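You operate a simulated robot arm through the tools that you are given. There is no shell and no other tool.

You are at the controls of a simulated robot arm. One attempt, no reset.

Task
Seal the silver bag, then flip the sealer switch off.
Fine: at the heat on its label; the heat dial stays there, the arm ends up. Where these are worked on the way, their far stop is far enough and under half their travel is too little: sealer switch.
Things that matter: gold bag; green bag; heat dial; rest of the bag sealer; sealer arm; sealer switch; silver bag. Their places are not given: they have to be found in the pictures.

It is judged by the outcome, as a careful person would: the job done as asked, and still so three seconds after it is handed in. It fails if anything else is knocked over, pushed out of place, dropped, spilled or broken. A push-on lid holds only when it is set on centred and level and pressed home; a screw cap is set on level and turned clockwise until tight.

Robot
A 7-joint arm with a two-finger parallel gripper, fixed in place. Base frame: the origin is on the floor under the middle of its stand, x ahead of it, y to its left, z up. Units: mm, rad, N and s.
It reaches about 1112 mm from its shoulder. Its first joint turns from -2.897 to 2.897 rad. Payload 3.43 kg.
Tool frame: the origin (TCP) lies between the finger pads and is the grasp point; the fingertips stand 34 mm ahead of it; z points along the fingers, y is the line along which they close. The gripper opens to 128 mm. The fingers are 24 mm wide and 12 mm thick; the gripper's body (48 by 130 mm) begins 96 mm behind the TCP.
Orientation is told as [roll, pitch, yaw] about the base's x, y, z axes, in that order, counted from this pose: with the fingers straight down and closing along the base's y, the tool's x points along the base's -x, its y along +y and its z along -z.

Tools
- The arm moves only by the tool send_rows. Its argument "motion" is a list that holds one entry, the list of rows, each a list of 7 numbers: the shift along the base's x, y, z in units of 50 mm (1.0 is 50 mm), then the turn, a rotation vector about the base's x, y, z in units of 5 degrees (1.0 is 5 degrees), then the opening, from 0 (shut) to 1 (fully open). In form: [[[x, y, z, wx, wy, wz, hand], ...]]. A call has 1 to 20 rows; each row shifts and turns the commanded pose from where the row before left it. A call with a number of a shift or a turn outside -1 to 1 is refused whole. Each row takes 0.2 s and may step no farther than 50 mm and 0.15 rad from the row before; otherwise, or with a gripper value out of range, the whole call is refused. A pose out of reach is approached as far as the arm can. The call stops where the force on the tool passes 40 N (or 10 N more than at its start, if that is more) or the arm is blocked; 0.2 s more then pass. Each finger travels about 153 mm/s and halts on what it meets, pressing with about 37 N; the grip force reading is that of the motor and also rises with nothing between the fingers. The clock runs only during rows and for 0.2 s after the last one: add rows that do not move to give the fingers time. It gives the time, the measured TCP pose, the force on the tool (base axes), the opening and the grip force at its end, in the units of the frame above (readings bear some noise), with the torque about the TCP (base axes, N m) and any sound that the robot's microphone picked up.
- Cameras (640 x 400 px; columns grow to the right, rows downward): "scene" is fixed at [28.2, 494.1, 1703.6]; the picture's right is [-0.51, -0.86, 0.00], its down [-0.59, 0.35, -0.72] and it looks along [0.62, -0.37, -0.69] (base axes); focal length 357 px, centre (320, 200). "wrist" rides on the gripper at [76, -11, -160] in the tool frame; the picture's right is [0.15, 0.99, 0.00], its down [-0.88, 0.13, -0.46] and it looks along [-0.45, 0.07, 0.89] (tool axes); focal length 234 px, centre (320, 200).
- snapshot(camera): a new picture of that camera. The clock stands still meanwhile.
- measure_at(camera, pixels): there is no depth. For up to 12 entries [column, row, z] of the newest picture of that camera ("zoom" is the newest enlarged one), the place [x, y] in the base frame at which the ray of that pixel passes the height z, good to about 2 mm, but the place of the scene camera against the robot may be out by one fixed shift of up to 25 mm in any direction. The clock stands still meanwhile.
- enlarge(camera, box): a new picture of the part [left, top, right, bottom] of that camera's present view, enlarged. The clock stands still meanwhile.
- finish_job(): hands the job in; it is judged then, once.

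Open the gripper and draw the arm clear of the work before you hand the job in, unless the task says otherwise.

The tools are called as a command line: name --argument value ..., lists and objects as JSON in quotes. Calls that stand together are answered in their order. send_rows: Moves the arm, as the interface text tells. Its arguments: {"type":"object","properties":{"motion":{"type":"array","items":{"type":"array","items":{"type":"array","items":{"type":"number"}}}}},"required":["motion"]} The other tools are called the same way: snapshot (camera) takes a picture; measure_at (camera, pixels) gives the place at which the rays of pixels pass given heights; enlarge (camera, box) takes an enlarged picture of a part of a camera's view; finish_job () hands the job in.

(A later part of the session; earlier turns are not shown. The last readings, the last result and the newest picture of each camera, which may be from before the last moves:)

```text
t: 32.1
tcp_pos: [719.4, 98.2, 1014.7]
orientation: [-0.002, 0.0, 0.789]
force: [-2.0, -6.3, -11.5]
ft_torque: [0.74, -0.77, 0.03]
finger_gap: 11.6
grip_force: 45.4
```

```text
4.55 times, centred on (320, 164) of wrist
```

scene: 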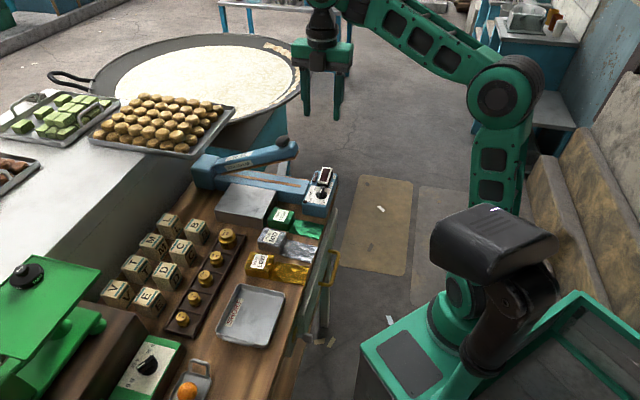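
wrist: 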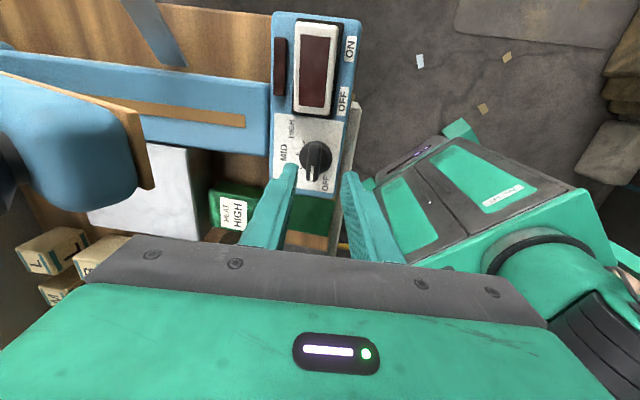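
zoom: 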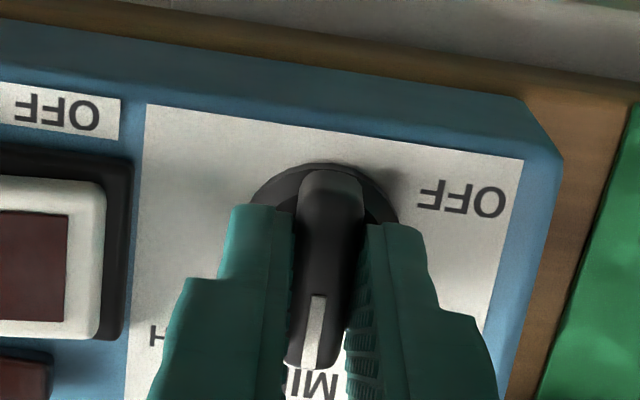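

Yaw is 0.789 and the pointer aims at MID. I open, rise 80 mm, and check the pointer.

send_rows --motion '[[[0, 0, 0, 0, 0, 0, 0.15], [0, 0, 0, 0, 0, 0, 0.3], [0, 0, 0.5, 0, 0, 0, 0.3], [0, 0, 0.6, 0, 0, 0, 0.3], [-0.2, -0.2, 0.5, 0, 0, 0, 0.3], [0, 0, 0, 0, 0, 0, 0.3]]]'

snapshot --camera "wrist"

enlarge --camera "wrist" --box '[250, 90, 390, 178]'

enlarge --camera "scene" --box '[295, 160, 345, 210]'

```text
t: 33.5
tcp_pos: [710.3, 86.6, 1095.7]
orientation: [-0.002, -0.002, 0.789]
force: [-0.1, 0.5, 0.3]
ft_torque: [0.01, 0.0, 0.0]
finger_gap: 38.2
grip_force: 0.1
```

```text
taken
```

wrist: 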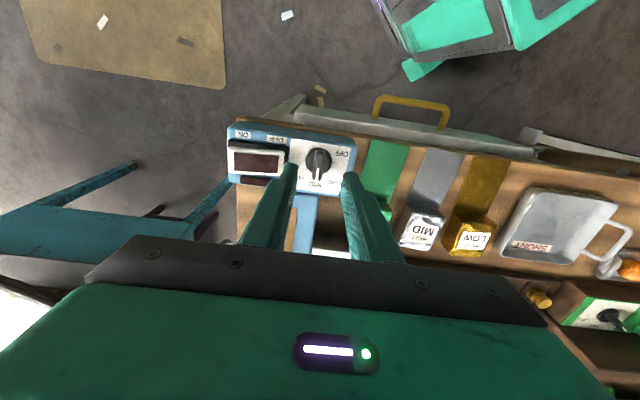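

```text
4.55 times, centred on (320, 134) of wrist
```

zoom: 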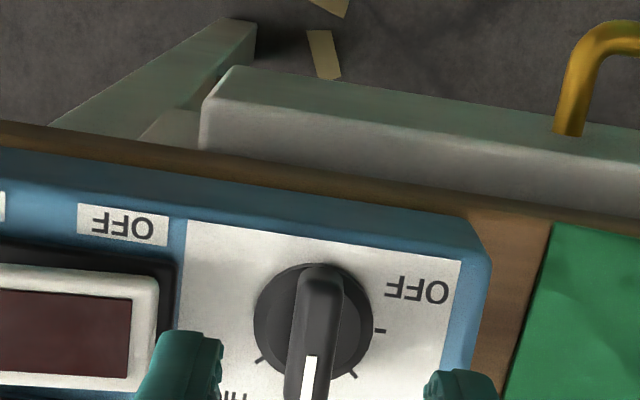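

```text
8.00 times, centred on (320, 185) of scene
```

zoom: 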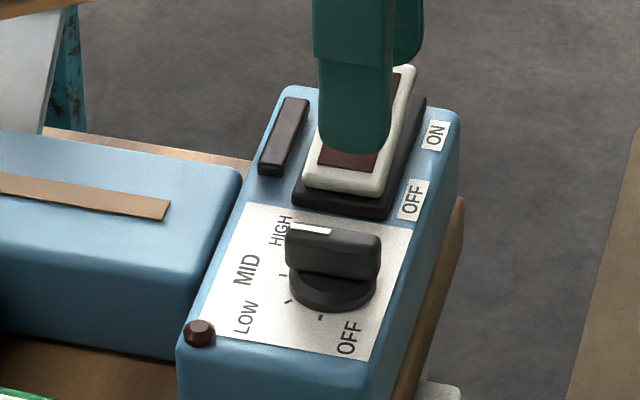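

The dial now points at MID (bar along +v, between LOW and HIGH ticks). Next I go look at the silver bag: rise, then shift over to about (650,275) with fingers fully open.

send_rows --motion '[[[-0.2, 0.2, 0.9, 0, 0, 0, 0.5], [-0.2, 0.8, 0.2, 0, 0, 0, 1], [-0.2, 0.9, 0, 0, 0, 0, 1], [-0.2, 0.9, 0, 0, 0, 0, 1], [-0.2, 0.9, 0, 0, 0, 0, 1], [-0.2, 0.07, 0, 0, 0, 0, 1], [0, 0, 0, 0, 0, 0, 1]]]'

snapshot --camera "wrist"

enlarge --camera "wrist" --box '[230, 70, 410, 230]'

```text
t: 35.1
tcp_pos: [649.3, 275.7, 1149.7]
orientation: [0.0, 0.002, 0.789]
force: [0.7, 0.6, -0.7]
ft_torque: [-0.03, 0.04, -0.03]
finger_gap: 128.3
grip_force: 0.2
```

```text
taken
```

wrist: 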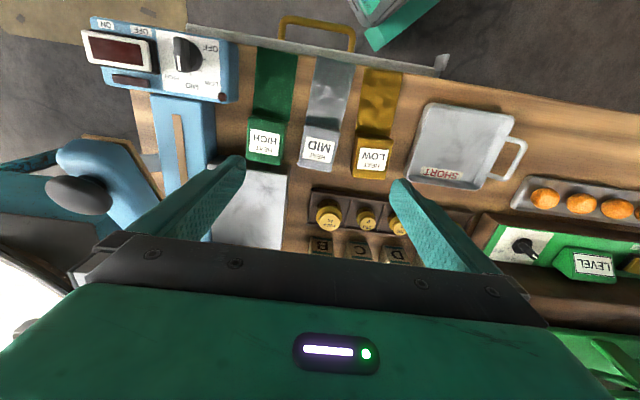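

```text
2.50 times, centred on (320, 150) of wrist
```

zoom: 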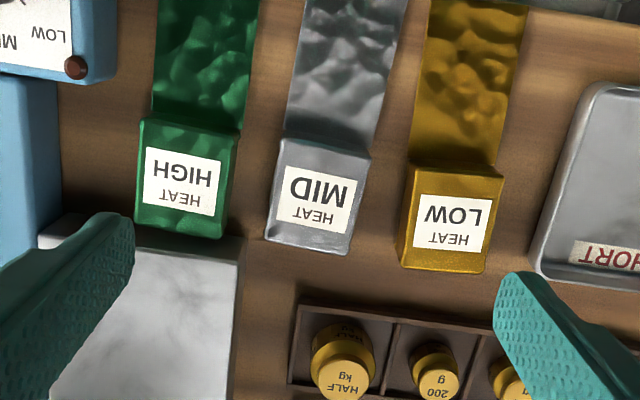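

The silver bag is well in view at (318,148). I enlarge it closely for edges.

enlarge --camera "wrist" --box '[280, 85, 370, 185]'

enlarge --camera "wrist" --box '[285, 40, 365, 130]'

```text
4.00 times, centred on (325, 135) of wrist
```

zoom: 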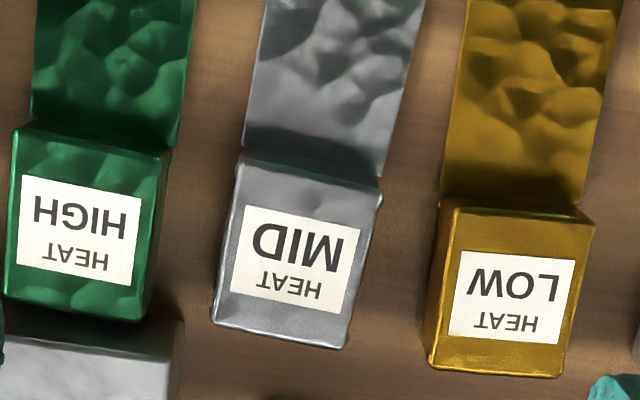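

```text
4.44 times, centred on (325, 85) of wrist
```

zoom: 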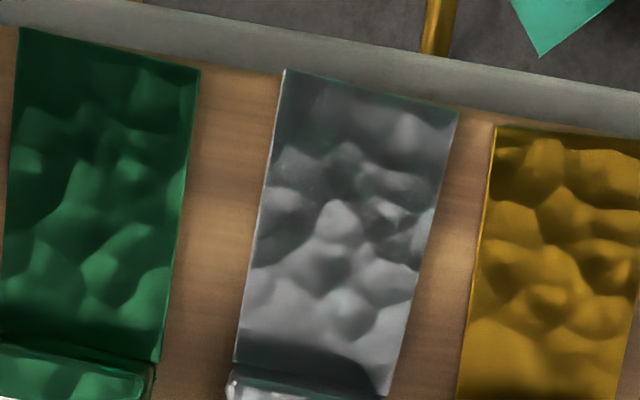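

I measure the silver bag's top corners (at z≈958) and neck corners (at z≈920), plus block corners and neighbours' edges.

measure_at --camera "wrist" --pixels '[[304.75, 125, 958], [340.75, 133.25, 958], [331.25, 172, 958], [298.25, 165.5, 958], [317.3, 55.7, 920], [355.9, 65.4, 920], [340.3, 128.5, 920], [305.4, 122.6, 920], [280, 137.5, 958], [264.5, 182, 958], [353, 152, 958], [338, 195, 958]]'

```text
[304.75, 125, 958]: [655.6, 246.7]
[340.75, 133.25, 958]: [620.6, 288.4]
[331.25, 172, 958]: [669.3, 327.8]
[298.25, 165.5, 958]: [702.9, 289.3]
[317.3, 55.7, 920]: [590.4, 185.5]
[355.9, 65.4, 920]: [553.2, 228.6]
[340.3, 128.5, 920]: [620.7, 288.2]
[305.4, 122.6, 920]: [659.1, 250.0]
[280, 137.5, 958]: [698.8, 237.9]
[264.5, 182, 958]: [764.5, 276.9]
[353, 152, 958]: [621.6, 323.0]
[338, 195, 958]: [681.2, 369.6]
```

Silver bag top: centre ≈(662,288), ~53 mm wide × 63 mm long, heading ≈41°. I measure the neighbours' facing edges for finger clearance, and the block and bar features.

measure_at --camera "wrist" --pixels '[[288, 122.5, 958], [284, 165, 958], [354.5, 136, 958], [352, 177.5, 958], [286, 165, 985], [260, 164, 985], [237, 158, 960], [288, 170, 985], [290, 160, 920], [313, 190, 930]]'

enlarge --camera "wrist" --box '[130, 80, 300, 250]'

```text
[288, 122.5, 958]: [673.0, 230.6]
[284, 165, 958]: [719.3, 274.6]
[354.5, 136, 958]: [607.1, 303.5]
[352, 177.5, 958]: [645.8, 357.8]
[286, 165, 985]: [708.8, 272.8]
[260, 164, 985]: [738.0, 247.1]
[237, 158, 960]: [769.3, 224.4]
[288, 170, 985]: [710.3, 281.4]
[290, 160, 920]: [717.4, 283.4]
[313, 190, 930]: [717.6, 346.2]
```

```text
2.35 times, centred on (215, 165) of wrist
```

zoom: 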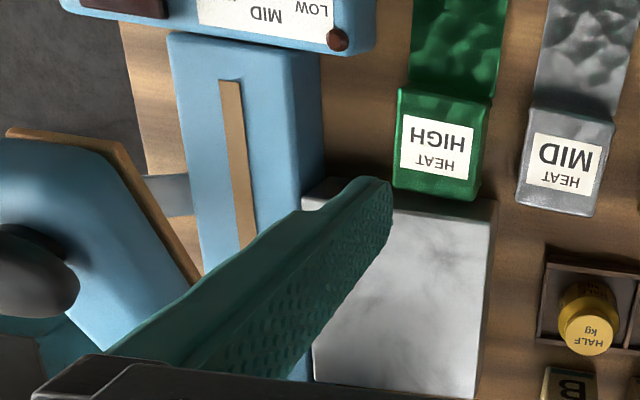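

Clearance for fingers between bags is ~21–24 mm each side, workable with a 62 mm opening. I measure the heat strip and block corners in this latest zoom at a few heights.

measure_at --camera "zoom" --pixels '[[230, 82, 975], [243, 245, 975], [492, 213, 970], [492, 213, 985], [475, 398, 970], [475, 398, 985], [318, 50, 975], [322, 180, 975], [168, 32, 975], [195, 265, 975]]'

```text
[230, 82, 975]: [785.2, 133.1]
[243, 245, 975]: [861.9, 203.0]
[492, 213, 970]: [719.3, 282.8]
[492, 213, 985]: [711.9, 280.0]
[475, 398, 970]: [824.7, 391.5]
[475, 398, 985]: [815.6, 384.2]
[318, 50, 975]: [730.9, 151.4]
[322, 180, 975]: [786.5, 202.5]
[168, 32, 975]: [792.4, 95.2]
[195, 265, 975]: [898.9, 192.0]
```

Block top ≈971 mm, heat strip runs along heading ≈42.4° and is near the block's left side. I align the hand with the silver bag (yaw ≈41°, centre (662,288)), open to 62 mm, and come down to tips ~18 mm above the bag's top to check.

send_rows --motion '[[[0.254, 0.246, 0, 0, 0, -0.84, 0.484], [0, 0, -0.9, 0, 0, 0, 0.484], [0, 0, -0.9, 0, 0, 0, 0.484], [0, 0, -0.9, 0, 0, 0, 0.484], [0, 0, -0.1, 0, 0, 0, 0.484], [0, 0, 0, 0, 0, 0, 0.484]]]'

snapshot --camera "wrist"

enlarge --camera "wrist" --box '[230, 110, 410, 240]'

enlarge --camera "scene" --box '[220, 170, 340, 290]'

```text
t: 36.5
tcp_pos: [662.5, 289.1, 1009.1]
orientation: [-0.001, 0.001, 0.715]
force: [0.7, 0.1, -0.2]
ft_torque: [-0.03, -0.01, 0.0]
finger_gap: 62.0
grip_force: 0.1
```

```text
taken
```

wrist: 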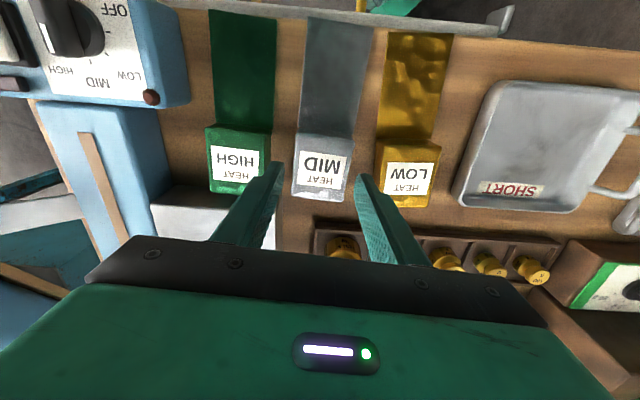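

```text
3.08 times, centred on (320, 175) of wrist
```

zoom: 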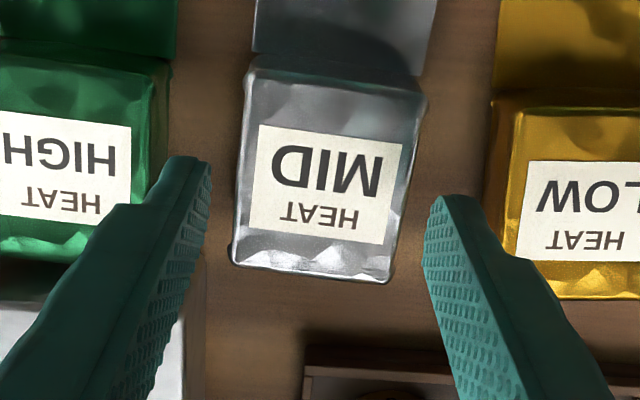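

```text
3.33 times, centred on (280, 230) of scene
```

zoom: 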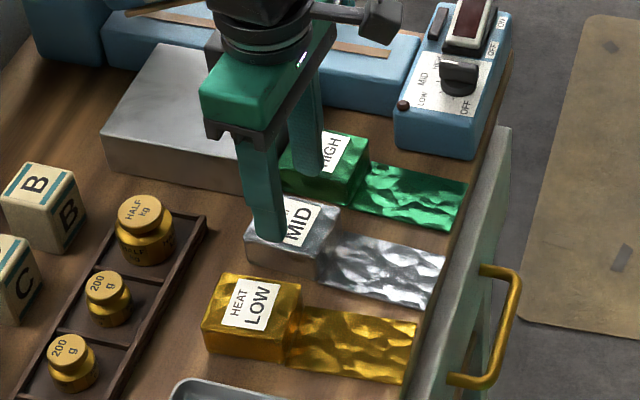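

The bag is centred between the fingers within ~2 mm and both neighbours are clear. I shift (−2.5, 0) mm and lower to TCP z≈966 (tips ~930), then read forces.

send_rows --motion '[[[-0.05, 0, -0.2, 0, 0, 0, 0.484], [0, 0, -0.3, 0, 0, 0, 0.484], [0, 0, -0.36, 0, 0, 0, 0.484], [0, 0, 0, 0, 0, 0, 0.484]]]'

enlarge --camera "scene" --box '[230, 190, 330, 280]'

enlarge --camera "wrist" --box '[230, 110, 410, 240]'

```text
t: 37.5
tcp_pos: [659.2, 288.1, 966.7]
orientation: [-0.003, 0.001, 0.717]
force: [-0.1, -0.2, 0.1]
ft_torque: [-0.01, -0.01, 0.0]
finger_gap: 62.0
grip_force: 0.1
```

```text
4.44 times, centred on (280, 235) of scene
```

zoom: 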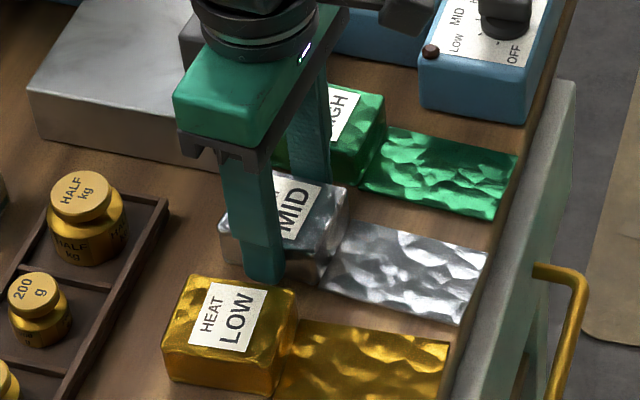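

```text
3.08 times, centred on (320, 175) of wrist
```

zoom: 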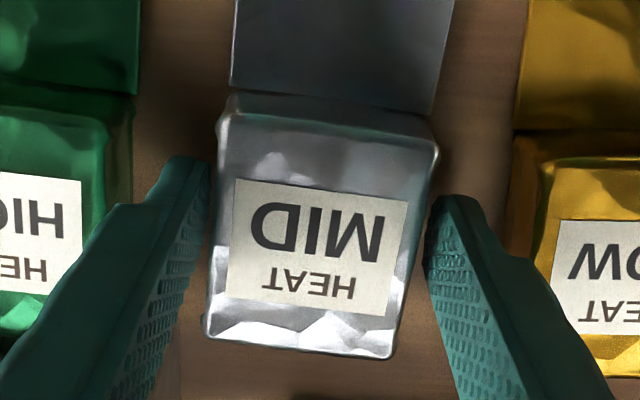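

Fingers are on either side of the silver bag with no contact forces. I close gradually on it.

send_rows --motion '[[[0, 0, 0, 0, 0, 0, 0.46], [0, 0, 0, 0, 0, 0, 0.44], [0, 0, 0, 0, 0, 0, 0.43], [0, 0, 0, 0, 0, 0, 0.42], [0, 0, 0, 0, 0, 0, 0.41], [0, 0, 0, 0, 0, 0, 0.4], [0, 0, 0, 0, 0, 0, 0.38], [0, 0, 0, 0, 0, 0, 0.36], [0, 0, 0, 0, 0, 0, 0.34]]]'

enlarge --camera "wrist" --box '[230, 110, 410, 240]'

```text
t: 39.5
tcp_pos: [659.4, 288.5, 967.3]
orientation: [-0.002, -0.002, 0.717]
force: [0.2, -0.4, -0.8]
ft_torque: [-0.01, 0.02, 0.02]
finger_gap: 57.0
grip_force: 36.7
```

```text
3.08 times, centred on (320, 175) of wrist
```

zoom: 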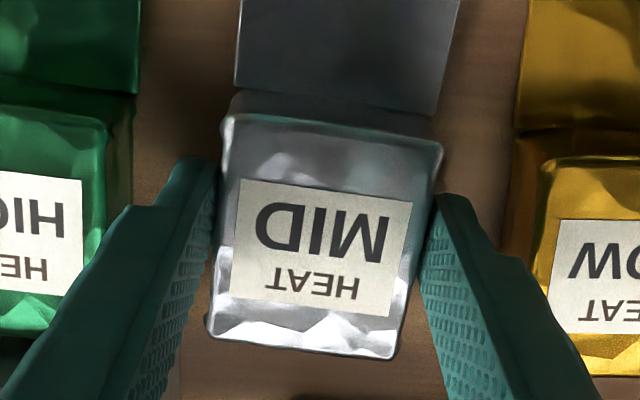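

The bag is gripped (gap 57.0 mm, 36.7 N). I lift it straight up, first 25 mm, then more.

send_rows --motion '[[[0, 0, 0.1, 0, 0, 0, 0.34], [0, 0, 0.2, 0, 0, 0, 0.34], [0, 0, 0.3, 0, 0, 0, 0.34], [0, 0, 0, 0, 0, 0, 0.34]]]'

enlarge --camera "scene" --box '[230, 180, 340, 280]'

```text
t: 40.5
tcp_pos: [659.6, 287.6, 997.1]
orientation: [-0.004, 0.001, 0.714]
force: [-0.3, -0.9, -0.8]
ft_torque: [0.01, 0.04, 0.02]
finger_gap: 43.5
grip_force: 0.1
```

```text
4.00 times, centred on (285, 230) of scene
```

zoom: 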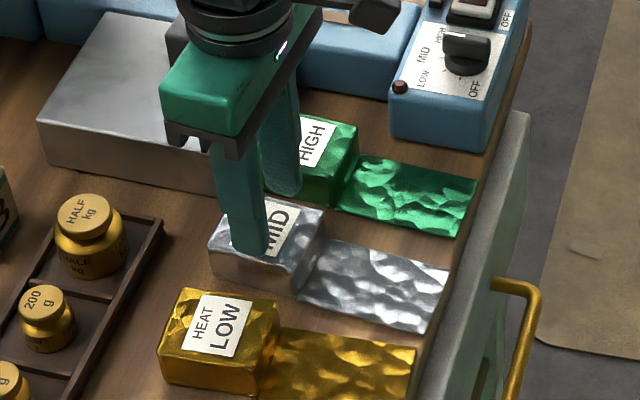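

The bag slipped out of the fingers (gap fell to 43.5 mm) and still sits on the bench. I look at it again before regripping lower.

send_rows --motion '[[[0, 0, 0.4, 0, 0, 0, 0.484], [0, 0, 0.4, 0, 0, 0, 0.6], [0, 0, 0, 0, 0, 0, 0.8]]]'

snapshot --camera "wrist"

enlarge --camera "wrist" --box '[230, 90, 410, 220]'

enlarge --camera "scene" --box '[230, 190, 330, 280]'

```text
t: 41.3
tcp_pos: [659.5, 289.4, 1037.5]
orientation: [-0.003, 0.0, 0.717]
force: [0.3, -0.3, -0.2]
ft_torque: [-0.01, -0.01, -0.03]
finger_gap: 102.7
grip_force: 0.0
```

```text
taken
```

wrist: 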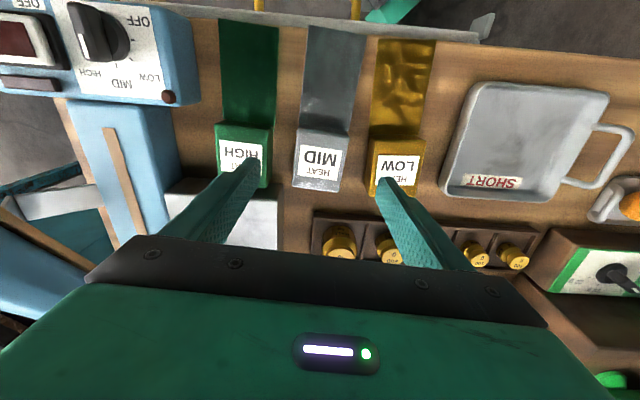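

```text
3.08 times, centred on (320, 155) of wrist
```

zoom: 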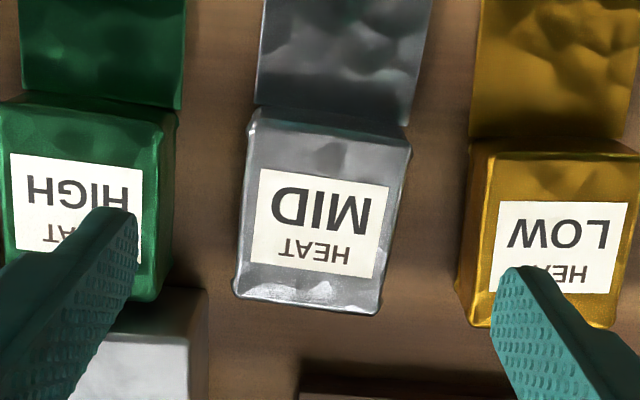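

```text
4.44 times, centred on (280, 235) of scene
```

zoom: 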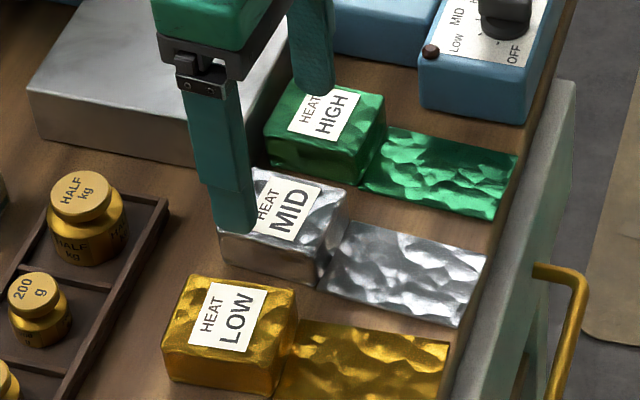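

The bag is unmoved on the bench. I re-measure its top corners in this closer wrist view before a deeper grip.

measure_at --camera "wrist" --pixels '[[297.3, 125.8, 958], [349.2, 134.9, 958], [339.5, 191.4, 958], [292.4, 186.5, 958], [311.5, 145.2, 958], [347, 151.8, 958], [340.8, 180, 958], [303.8, 174.5, 958]]'

```text
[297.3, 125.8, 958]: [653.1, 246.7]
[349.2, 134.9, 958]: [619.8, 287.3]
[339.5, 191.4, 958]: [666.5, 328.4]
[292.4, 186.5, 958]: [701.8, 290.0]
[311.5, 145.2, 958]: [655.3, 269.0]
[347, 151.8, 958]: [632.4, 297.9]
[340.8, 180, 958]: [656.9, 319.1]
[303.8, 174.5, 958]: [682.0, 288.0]
```

Bag centre (660.3,288.1), heading 41.2° – matches the hand. I go down again, deeper this time, with small last steps to feel for the bench.

send_rows --motion '[[[0.016, -0.026, 0, 0, 0, 0, 0.484], [0, 0, 0, 0, 0, 0, 0.484], [0, 0, -0.7, 0, 0, 0, 0.484], [0, 0, -0.6, 0, 0, 0, 0.484], [0, 0, -0.2, 0, 0, 0, 0.484], [0, 0, -0.08, 0, 0, 0, 0.484], [0, 0, 0, 0, 0, 0, 0.484]]]'

```text
t: 42.9
tcp_pos: [660.5, 287.0, 957.4]
orientation: [0.0, 0.0, 0.715]
force: [-0.6, 0.3, 0.1]
ft_torque: [-0.01, -0.02, -0.01]
finger_gap: 62.2
grip_force: 0.1
```

No contact with tips at ≈923. I lower in 2 mm steps a little more.

send_rows --motion '[[[0, 0, -0.04, 0, 0, 0, 0.484], [0, 0, -0.04, 0, 0, 0, 0.484], [0, 0, 0, 0, 0, 0, 0.484]]]'

enlarge --camera "scene" --box '[240, 200, 310, 265]'

```text
t: 43.7
tcp_pos: [659.0, 287.8, 954.7]
orientation: [-0.001, -0.001, 0.717]
force: [0.4, -0.8, 1.4]
ft_torque: [0.03, 0.01, 0.01]
finger_gap: 62.0
grip_force: 0.0
```

```text
6.15 times, centred on (275, 232) of scene
```

zoom: 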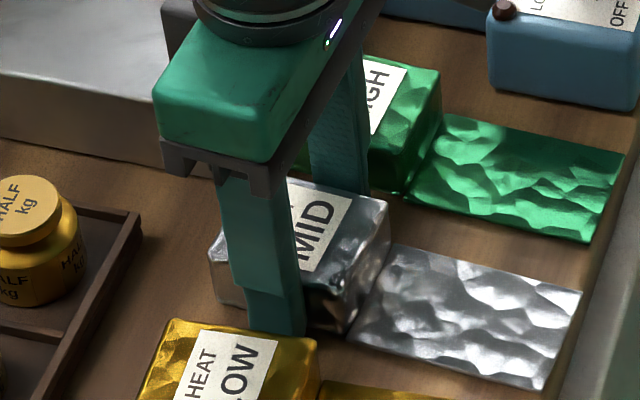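

The fingertips are now nearly at the bench beside the bag. I close gradually and then lift very slowly.

send_rows --motion '[[[0, 0, 0, 0, 0, 0, 0.46], [0, 0, 0, 0, 0, 0, 0.44], [0, 0, 0, 0, 0, 0, 0.42], [0, 0, 0, 0, 0, 0, 0.38], [0, 0, 0, 0, 0, 0, 0.34], [0, 0, 0, 0, 0, 0, 0.3], [0, 0, 0, 0, 0, 0, 0.2], [0, 0, 0, 0, 0, 0, 0.1]]]'

send_rows --motion '[[[0, 0, 0.03, 0, 0, 0, 0.05], [0, 0, 0.03, 0, 0, 0, 0.05], [0, 0, 0.04, 0, 0, 0, 0.05], [0, 0, 0.04, 0, 0, 0, 0.05], [0, 0, 0.04, 0, 0, 0, 0.05]]]'

enlarge --camera "scene" --box '[240, 200, 310, 265]'

```text
t: 45.5
tcp_pos: [660.8, 286.9, 954.5]
orientation: [-0.003, -0.001, 0.716]
force: [-0.1, 0.5, 0.8]
ft_torque: [0.09, 0.06, -0.01]
finger_gap: 56.9
grip_force: 37.3
```

```text
t: 46.7
tcp_pos: [661.1, 286.9, 963.5]
orientation: [-0.002, -0.002, 0.715]
force: [1.0, 0.3, -0.8]
ft_torque: [-0.03, 0.02, -0.02]
finger_gap: 57.3
grip_force: 37.3
```

```text
6.15 times, centred on (275, 232) of scene
```

zoom: 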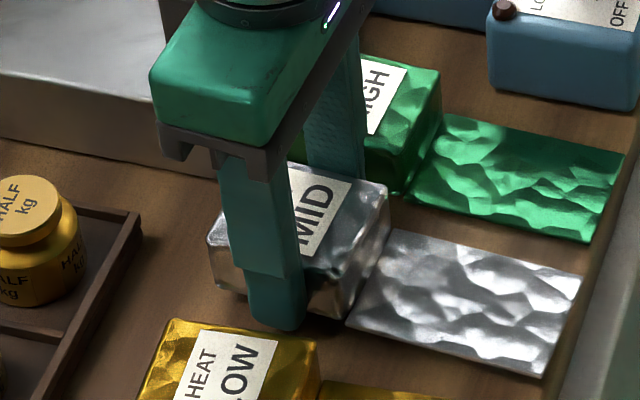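

The bag is now rising with the fingers (gap 57.3 mm, neck off the bench). I keep lifting slowly and check again.

send_rows --motion '[[[0, 0, 0.06, 0, 0, 0, 0.05], [0, 0, 0.08, 0, 0, 0, 0.05], [0, 0, 0.1, 0, 0, 0, 0.05], [0, 0, 0.1, 0, 0, 0, 0.05], [0, 0, 0.12, 0, 0, 0, 0.05], [0, 0, 0.12, 0, 0, 0, 0.05], [0, 0, 0.12, 0, 0, 0, 0.05], [0, 0, 0.1, 0, 0, 0, 0.05]]]'

snapshot --camera "scene"

enlarge --camera "wrist" --box '[230, 90, 410, 240]'

```text
t: 48.5
tcp_pos: [660.4, 287.7, 1002.9]
orientation: [-0.002, 0.0, 0.715]
force: [0.0, 0.4, 0.0]
ft_torque: [0.02, 0.01, 0.0]
finger_gap: 57.1
grip_force: 37.2
```

```text
taken
```

scene: 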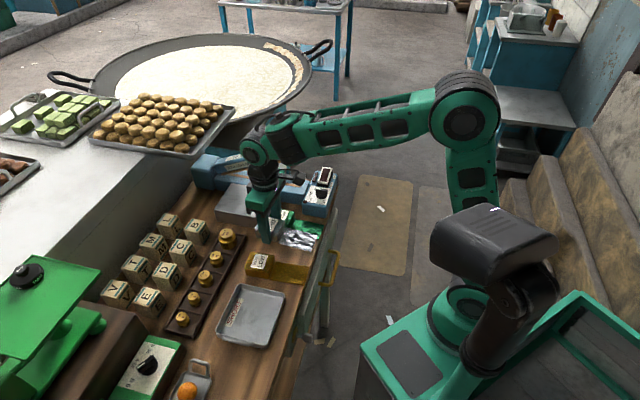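

```text
2.67 times, centred on (320, 165) of wrist
```

zoom: 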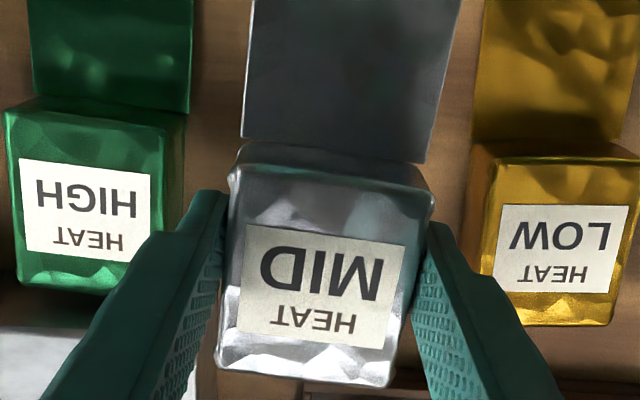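

The bag is firmly held, 48 mm up. I raise to TCP z≈1080, then rotate ~92° anticlockwise while moving to the front of the sealer at (705,165), high enough to clear the dial.

send_rows --motion '[[[0, 0, 0.2, 0, 0, 0, 0.05], [0, 0, 0.3, 0, 0, 0, 0.05], [0, 0, 0.3, 0, 0, 0, 0.05], [0, 0, 0.3, 0, 0, 0, 0.05], [0, 0, 0.3, 0, 0, 0, 0.05], [0, 0, 0.15, 0, 0, 0, 0.05], [0, 0, 0, 0, 0, 0, 0.05]]]'

send_rows --motion '[[[0.047, -0.129, 0, 0, 0, 0.97, 0.05], [0.047, -0.129, 0, 0, 0, 0.97, 0.05], [0.047, -0.129, 0, 0, 0, 0.97, 0.05], [0.047, -0.129, 0, 0, 0, 0.97, 0.05], [0.047, -0.129, 0, 0, 0, 0.97, 0.05], [0.047, -0.129, 0, 0, 0, 0.97, 0.05], [0.047, -0.129, 0, 0, 0, 0.97, 0.05], [0.047, -0.129, 0, 0, 0, 0.97, 0.05], [0.047, -0.129, 0, 0, 0, 0.97, 0.05], [0.047, -0.129, 0, 0, 0, 0.97, 0.05], [0.047, -0.129, 0, 0, 0, 0.97, 0.05], [0.047, -0.129, 0, 0, 0, 0.97, 0.05], [0.047, -0.129, 0, 0, 0, 0.97, 0.05], [0.047, -0.129, 0, 0, 0, 0.97, 0.05], [0.047, -0.129, 0, 0, 0, 0.97, 0.05], [0.047, -0.129, 0, 0, 0, 0.97, 0.05], [0.047, -0.129, 0, 0, 0, 0.97, 0.05], [0.047, -0.129, 0, 0, 0, 0.97, 0.05], [0.047, -0.129, 0, 0, 0, 0.97, 0.05], [0, 0, 0, 0, 0, 0, 0.05]]]'

snapshot --camera "scene"

snapshot --camera "wrist"

```text
t: 50.1
tcp_pos: [660.6, 286.5, 1079.9]
orientation: [-0.002, 0.002, 0.717]
force: [0.6, 0.4, -1.4]
ft_torque: [0.01, -0.02, -0.02]
finger_gap: 57.0
grip_force: 36.6
```

```text
t: 54.3
tcp_pos: [706.7, 163.9, 1081.4]
orientation: [-0.002, -0.002, 2.324]
force: [1.1, -0.4, -0.6]
ft_torque: [0.0, 0.02, 0.0]
finger_gap: 57.2
grip_force: 36.8
```

```text
taken
```

scene: 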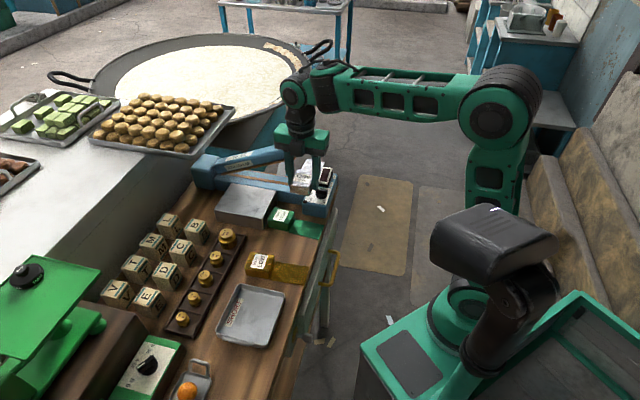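

```text
taken
```

wrist: 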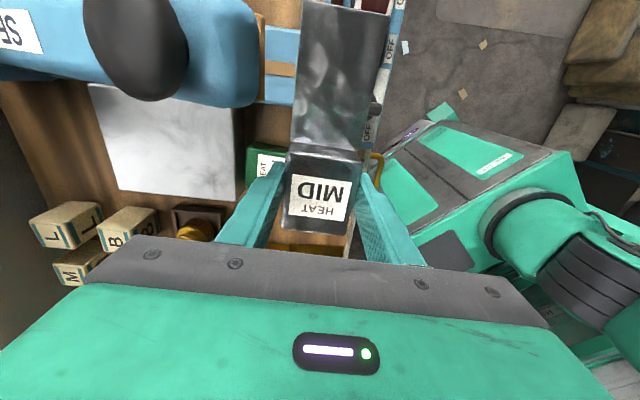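

The bag is held with its neck pointing across the sealer direction (+u), just in front of the raised arm. I enlarge the views to check clearances before going under the arm.

enlarge --camera "scene" --box '[190, 110, 350, 220]'

enlarge --camera "wrist" --box '[60, 0, 420, 240]'

```text
3.64 times, centred on (270, 165) of scene
```

zoom: 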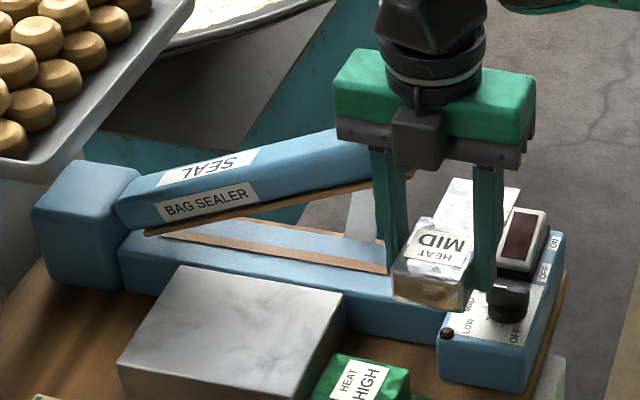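

```text
1.67 times, centred on (240, 120) of wrist
```

zoom: 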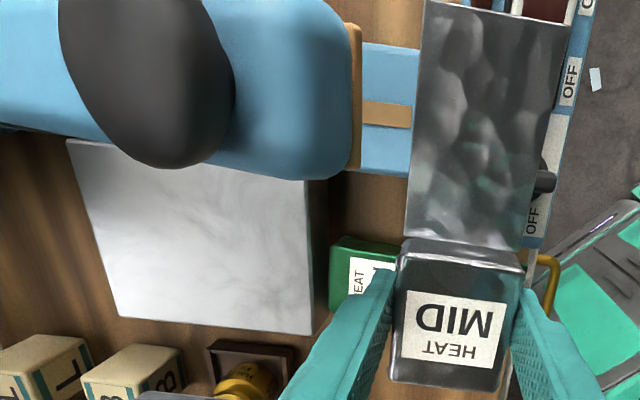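

Clear. I lower 35 mm (neck ~14 mm above the dial, under the arm's front end), then slide along the sealer under the raised arm while easing down.

send_rows --motion '[[[0, 0, -0.25, 0, 0, 0, 0.05], [0, 0, -0.25, 0, 0, 0, 0.05], [0, 0, -0.2, 0, 0, 0, 0.05], [0, 0, 0, 0, 0, 0, 0.05]]]'

enlarge --camera "scene" --box '[230, 120, 350, 220]'

enlarge --camera "wrist" --box '[60, 0, 420, 240]'

```text
t: 55.3
tcp_pos: [705.4, 163.0, 1044.2]
orientation: [-0.001, -0.002, 2.325]
force: [0.6, -0.5, -0.8]
ft_torque: [0.04, 0.01, 0.03]
finger_gap: 56.9
grip_force: 37.3
```

```text
4.00 times, centred on (290, 170) of scene
```

zoom: 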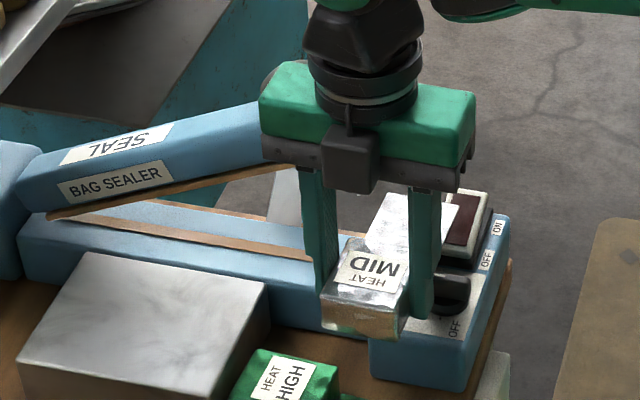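

```text
1.67 times, centred on (240, 120) of wrist
```

zoom: 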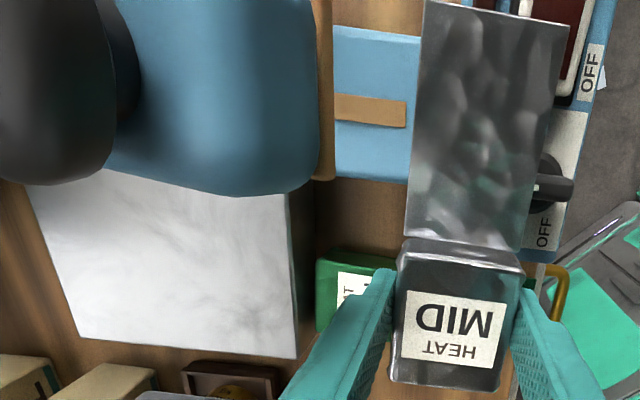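

The camera on the hand will pass over the knob, so I rise slightly while passing and then come down: 160 mm along the sealer (+v) to put the neck over the strip mid-length.

send_rows --motion '[[[0.295, 0.27, 0.12, 0, 0, 0, 0.05], [0.295, 0.27, 0.12, 0, 0, 0, 0.05], [0.295, 0.27, 0.08, 0, 0, 0, 0.05], [0.295, 0.27, 0, 0, 0, 0, 0.05], [0, 0, 0, 0, 0, 0, 0.05]]]'

enlarge --camera "scene" --box '[210, 110, 350, 220]'

snapshot --camera "wrist"

```text
t: 56.5
tcp_pos: [764.9, 218.1, 1061.4]
orientation: [-0.002, -0.002, 2.324]
force: [-0.3, -0.1, -1.5]
ft_torque: [0.01, 0.02, 0.0]
finger_gap: 57.0
grip_force: 36.9
```

```text
3.64 times, centred on (280, 165) of scene
```

zoom: 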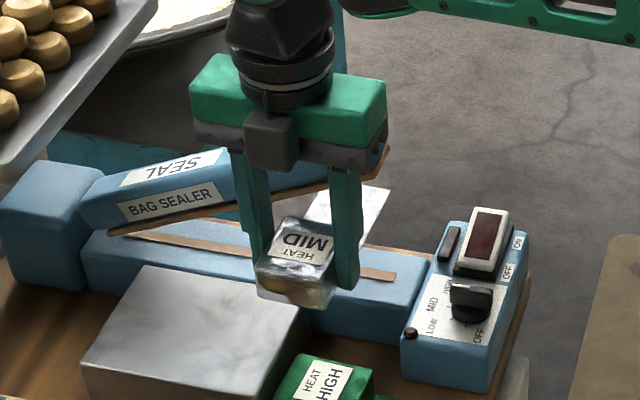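

```text
taken
```

wrist: 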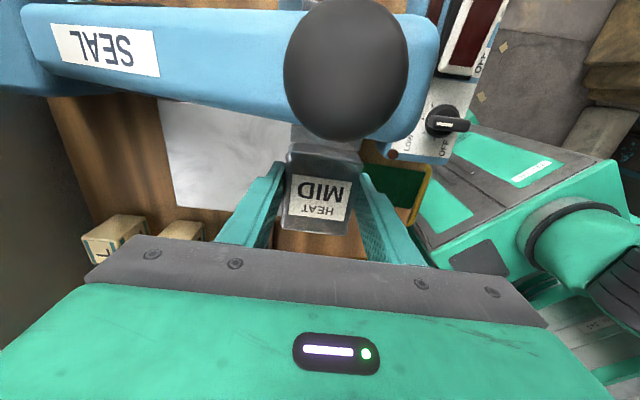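

The neck is under the arm, no contact. I continue the slide another 80 mm while descending to TCP z≈1030.

send_rows --motion '[[[0.295, 0.27, -0.1, 0, 0, 0, 0.05], [0.295, 0.27, -0.18, 0, 0, 0, 0.05], [0.295, 0.27, -0.18, 0, 0, 0, 0.05], [0.295, 0.27, -0.14, 0, 0, 0, 0.05], [0, 0, 0, 0, 0, 0, 0.05]]]'

enlarge --camera "scene" --box '[190, 110, 330, 220]'

snapshot --camera "wrist"

```text
t: 57.7
tcp_pos: [826.1, 271.7, 1030.2]
orientation: [-0.002, -0.002, 2.322]
force: [-0.1, -0.3, -0.9]
ft_torque: [-0.02, -0.02, 0.02]
finger_gap: 57.1
grip_force: 37.2
```

```text
3.64 times, centred on (260, 165) of scene
```

zoom: 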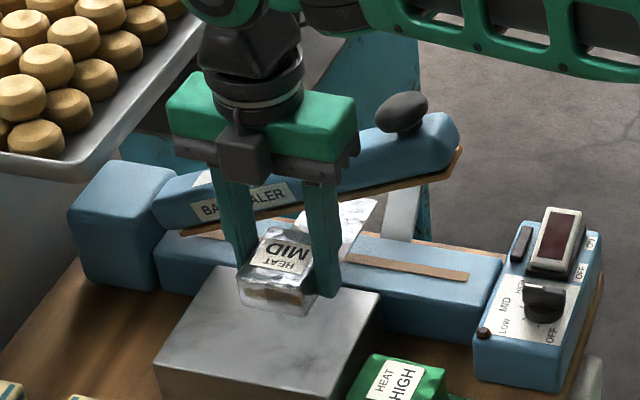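

```text
taken
```

wrist: 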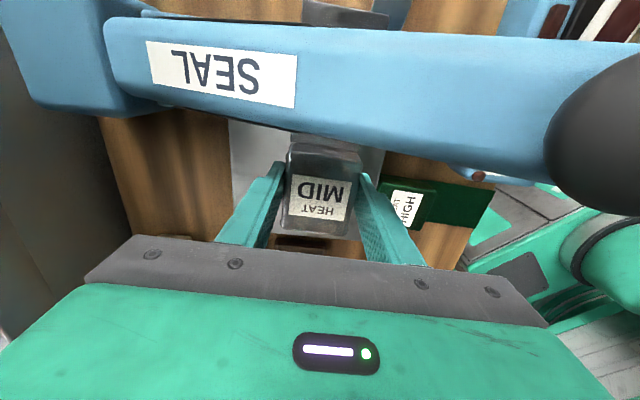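

The bag hangs over the block with its neck across the bar under the arm. I lower in small steps feeling for contact.

send_rows --motion '[[[0, 0, -0.06, 0, 0, 0, 0.05], [0, 0, -0.06, 0, 0, 0, 0.05], [0, 0, -0.06, 0, 0, 0, 0.05], [0, 0, -0.06, 0, 0, 0, 0.05], [0, 0, 0, 0, 0, 0, 0.05]]]'

```text
t: 58.9
tcp_pos: [824.0, 271.8, 1019.4]
orientation: [-0.002, -0.003, 2.326]
force: [-0.8, 0.3, -0.3]
ft_torque: [0.02, 0.04, 0.01]
finger_gap: 56.7
grip_force: 37.0
```

No contact yet at TCP z 1019. I continue in 2 mm steps.

send_rows --motion '[[[0, 0, -0.04, 0, 0, 0, 0.05], [0, 0, -0.04, 0, 0, 0, 0.05], [0, 0, -0.04, 0, 0, 0, 0.05], [0, 0, 0, 0, 0, 0, 0.05]]]'

enlarge --camera "scene" --box '[230, 160, 300, 220]'

```text
t: 59.9
tcp_pos: [824.4, 271.1, 1012.9]
orientation: [-0.002, -0.001, 2.325]
force: [0.6, 0.5, -0.4]
ft_torque: [0.0, 0.0, -0.01]
finger_gap: 57.0
grip_force: 37.4
```

```text
6.67 times, centred on (265, 190) of scene
```

zoom: 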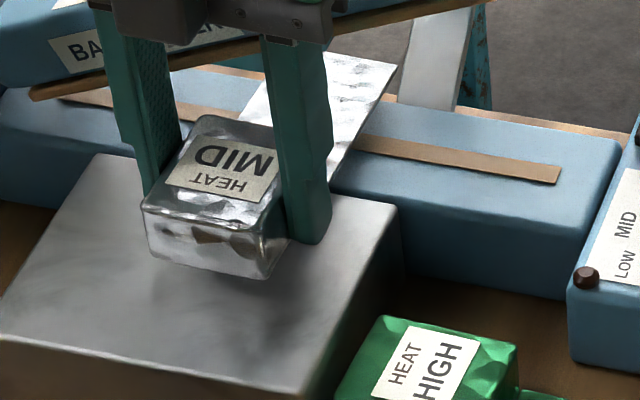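

Very close to the block's top. I continue stepping down 2 mm at a time.

send_rows --motion '[[[0, 0, -0.04, 0, 0, 0, 0.05], [0, 0, -0.03, 0, 0, 0, 0.05], [0, 0, 0, 0, 0, 0, 0.05]]]'

```text
t: 60.7
tcp_pos: [824.9, 271.4, 1009.3]
orientation: [-0.003, -0.002, 2.324]
force: [1.0, -0.4, -1.2]
ft_torque: [0.0, 0.02, -0.03]
finger_gap: 57.3
grip_force: 37.1
```

Still no contact force; continue down in small steps.

send_rows --motion '[[[0, 0, -0.03, 0, 0, 0, 0.05], [0, 0, -0.03, 0, 0, 0, 0.05], [0, 0, 0, 0, 0, 0, 0.05]]]'

```text
t: 61.5
tcp_pos: [825.8, 270.2, 1007.1]
orientation: [-0.003, -0.002, 2.324]
force: [0.8, 0.1, -0.7]
ft_torque: [0.0, 0.0, -0.01]
finger_gap: 57.0
grip_force: 37.2
```

send_rows --motion '[[[0, 0, -0.03, 0, 0, 0, 0.05], [0, 0, -0.03, 0, 0, 0, 0.05], [0, 0, 0, 0, 0, 0, 0.05]]]'

enlarge --camera "scene" --box '[230, 160, 300, 220]'

```text
t: 62.3
tcp_pos: [825.6, 271.0, 1003.4]
orientation: [-0.003, -0.003, 2.322]
force: [0.4, -0.5, 3.5]
ft_torque: [-0.42, -0.19, 0.01]
finger_gap: 56.9
grip_force: 36.5
```

```text
6.67 times, centred on (265, 190) of scene
```

zoom: 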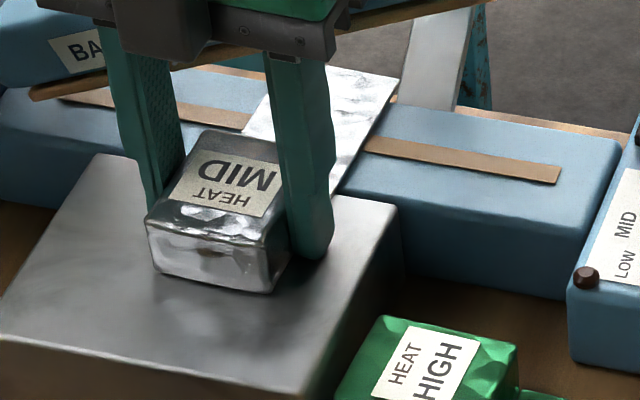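

Contact: +3.5 N with torque showing the neck's far part resting on the bar. I ease down another ~2 mm so the body settles on the block.

send_rows --motion '[[[0, 0, -0.02, 0, 0, 0, 0.05], [0, 0, 0, 0, 0, 0, 0.05]]]'

```text
t: 62.9
tcp_pos: [824.9, 271.5, 1003.8]
orientation: [-0.003, -0.002, 2.324]
force: [0.5, -0.8, 15.0]
ft_torque: [-0.9, -0.12, 0.1]
finger_gap: 57.2
grip_force: 36.9
```

Both body and neck are now bearing (15 N). I relieve 1 mm and open the fingers to release the bag.

send_rows --motion '[[[0, 0, 0.02, 0, 0, 0, 0.05], [0, 0, 0, 0, 0, 0, 0.45], [0, 0, 0, 0, 0, 0, 0.52], [0, 0, 0, 0, 0, 0, 0.55], [0, 0, 0, 0, 0, 0, 0.55]]]'

enlarge --camera "scene" --box '[220, 155, 310, 225]'

snapshot --camera "wrist"

```text
t: 64.1
tcp_pos: [826.1, 270.4, 1004.7]
orientation: [-0.001, -0.002, 2.324]
force: [4.8, 4.9, 6.6]
ft_torque: [-0.08, -0.01, 0.04]
finger_gap: 66.0
grip_force: 0.1
```

```text
5.71 times, centred on (265, 190) of scene
```

zoom: 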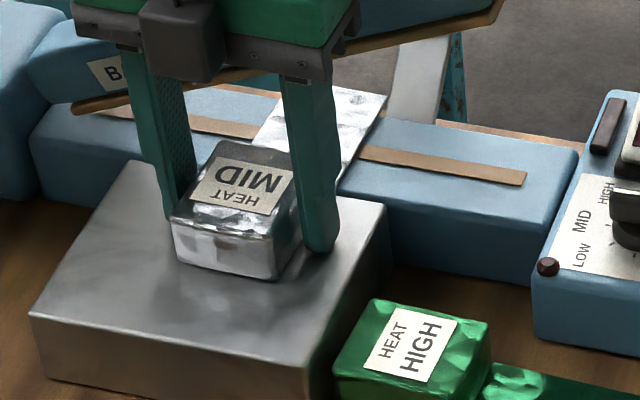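

```text
taken
```

wrist: 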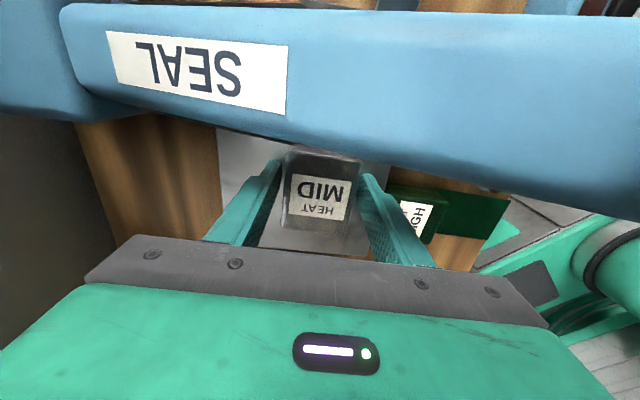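

Gap reads 66 mm with a small residual force (4.8,4.9,6.6). I wait one more moment to see if it settles.

send_rows --motion '[[[0, 0, 0, 0, 0, 0, 0.55], [0, 0, 0, 0, 0, 0, 0.55]]]'

enlarge --camera "wrist" --box '[230, 110, 410, 260]'

enlarge --camera "scene" --box '[200, 110, 310, 190]'

```text
t: 64.7
tcp_pos: [824.8, 271.8, 1003.7]
orientation: [-0.001, -0.002, 2.325]
force: [3.4, 4.6, 6.4]
ft_torque: [-0.04, 0.03, -0.01]
finger_gap: 67.3
grip_force: 0.1
```

```text
2.67 times, centred on (320, 185) of wrist
```

zoom: 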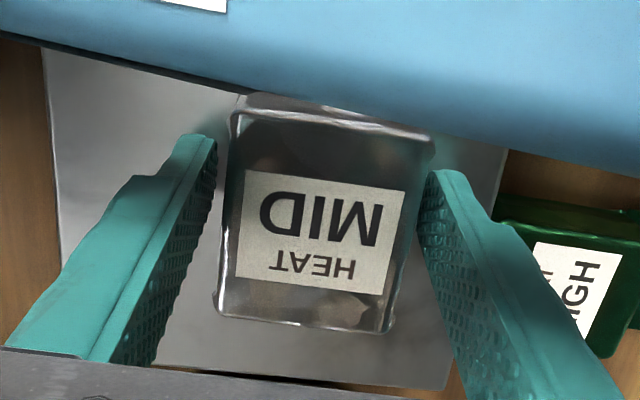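

```text
5.00 times, centred on (255, 150) of scene
```

zoom: 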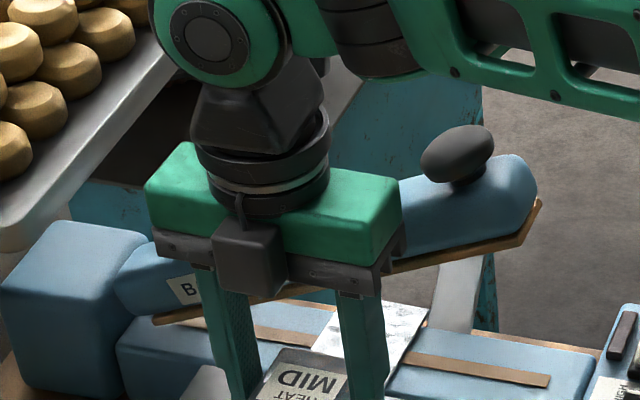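

The fingertips are just touching the block top (tip z≈970), which explains the residual force; the bag stands free between them. I raise slowly, then clear upward.

send_rows --motion '[[[0, 0, 0.06, 0, 0, 0, 0.55], [0, 0, 0.1, 0, 0, 0, 0.57], [0, 0, 0.2, 0, 0, 0, 0.57], [0, 0, 0.4, 0, 0, 0, 0.57], [0, 0, 0.6, 0, 0, 0, 0.57], [0, 0, 0.8, 0, 0, 0, 0.57], [0, 0, 0.8, 0, 0, 0, 0.57], [0, 0, 0, 0, 0, 0, 0.57]]]'

enlarge --camera "scene" --box '[200, 130, 330, 230]'

snapshot --camera "wrist"

```text
t: 66.5
tcp_pos: [825.9, 271.8, 1152.4]
orientation: [-0.002, -0.002, 2.323]
force: [-0.5, 0.9, 0.8]
ft_torque: [0.0, 0.03, 0.01]
finger_gap: 73.0
grip_force: 0.0
```

```text
4.00 times, centred on (265, 180) of scene
```

zoom: 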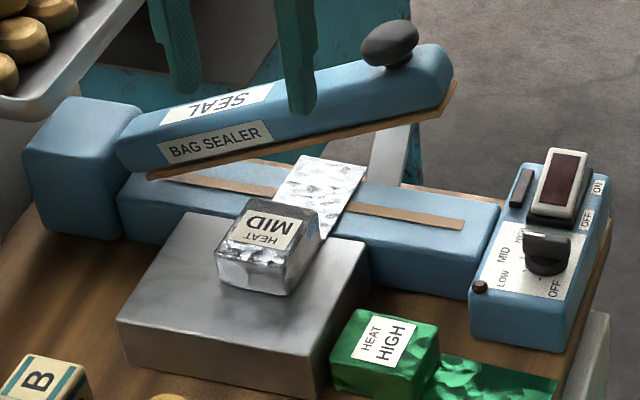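

```text
taken
```

wrist: 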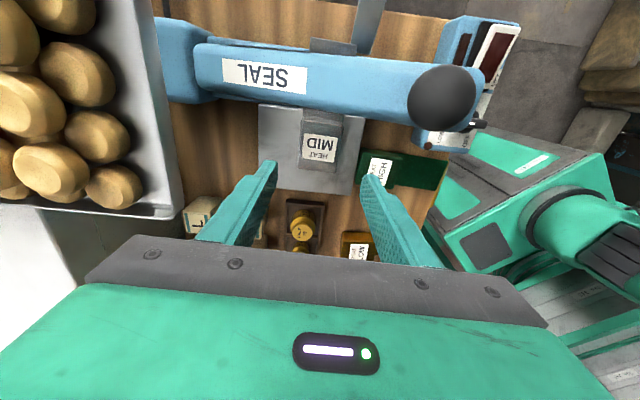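

The bag sits well: body on the block, neck flat across the heat strip beneath the arm. Now I inspect the rocker switch.

enlarge --camera "scene" --box '[305, 160, 345, 200]'

enlarge --camera "wrist" --box '[420, 10, 540, 160]'

```text
10.00 times, centred on (325, 180) of scene
```

zoom: 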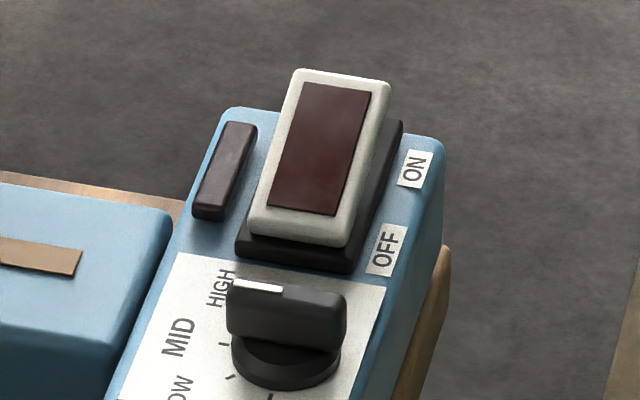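

```text
2.67 times, centred on (480, 85) of wrist
```

zoom: 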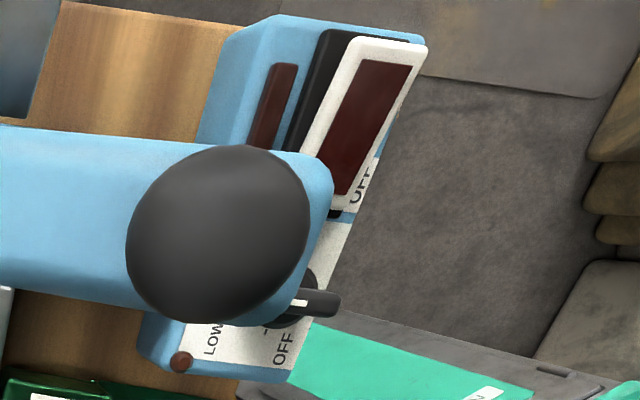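

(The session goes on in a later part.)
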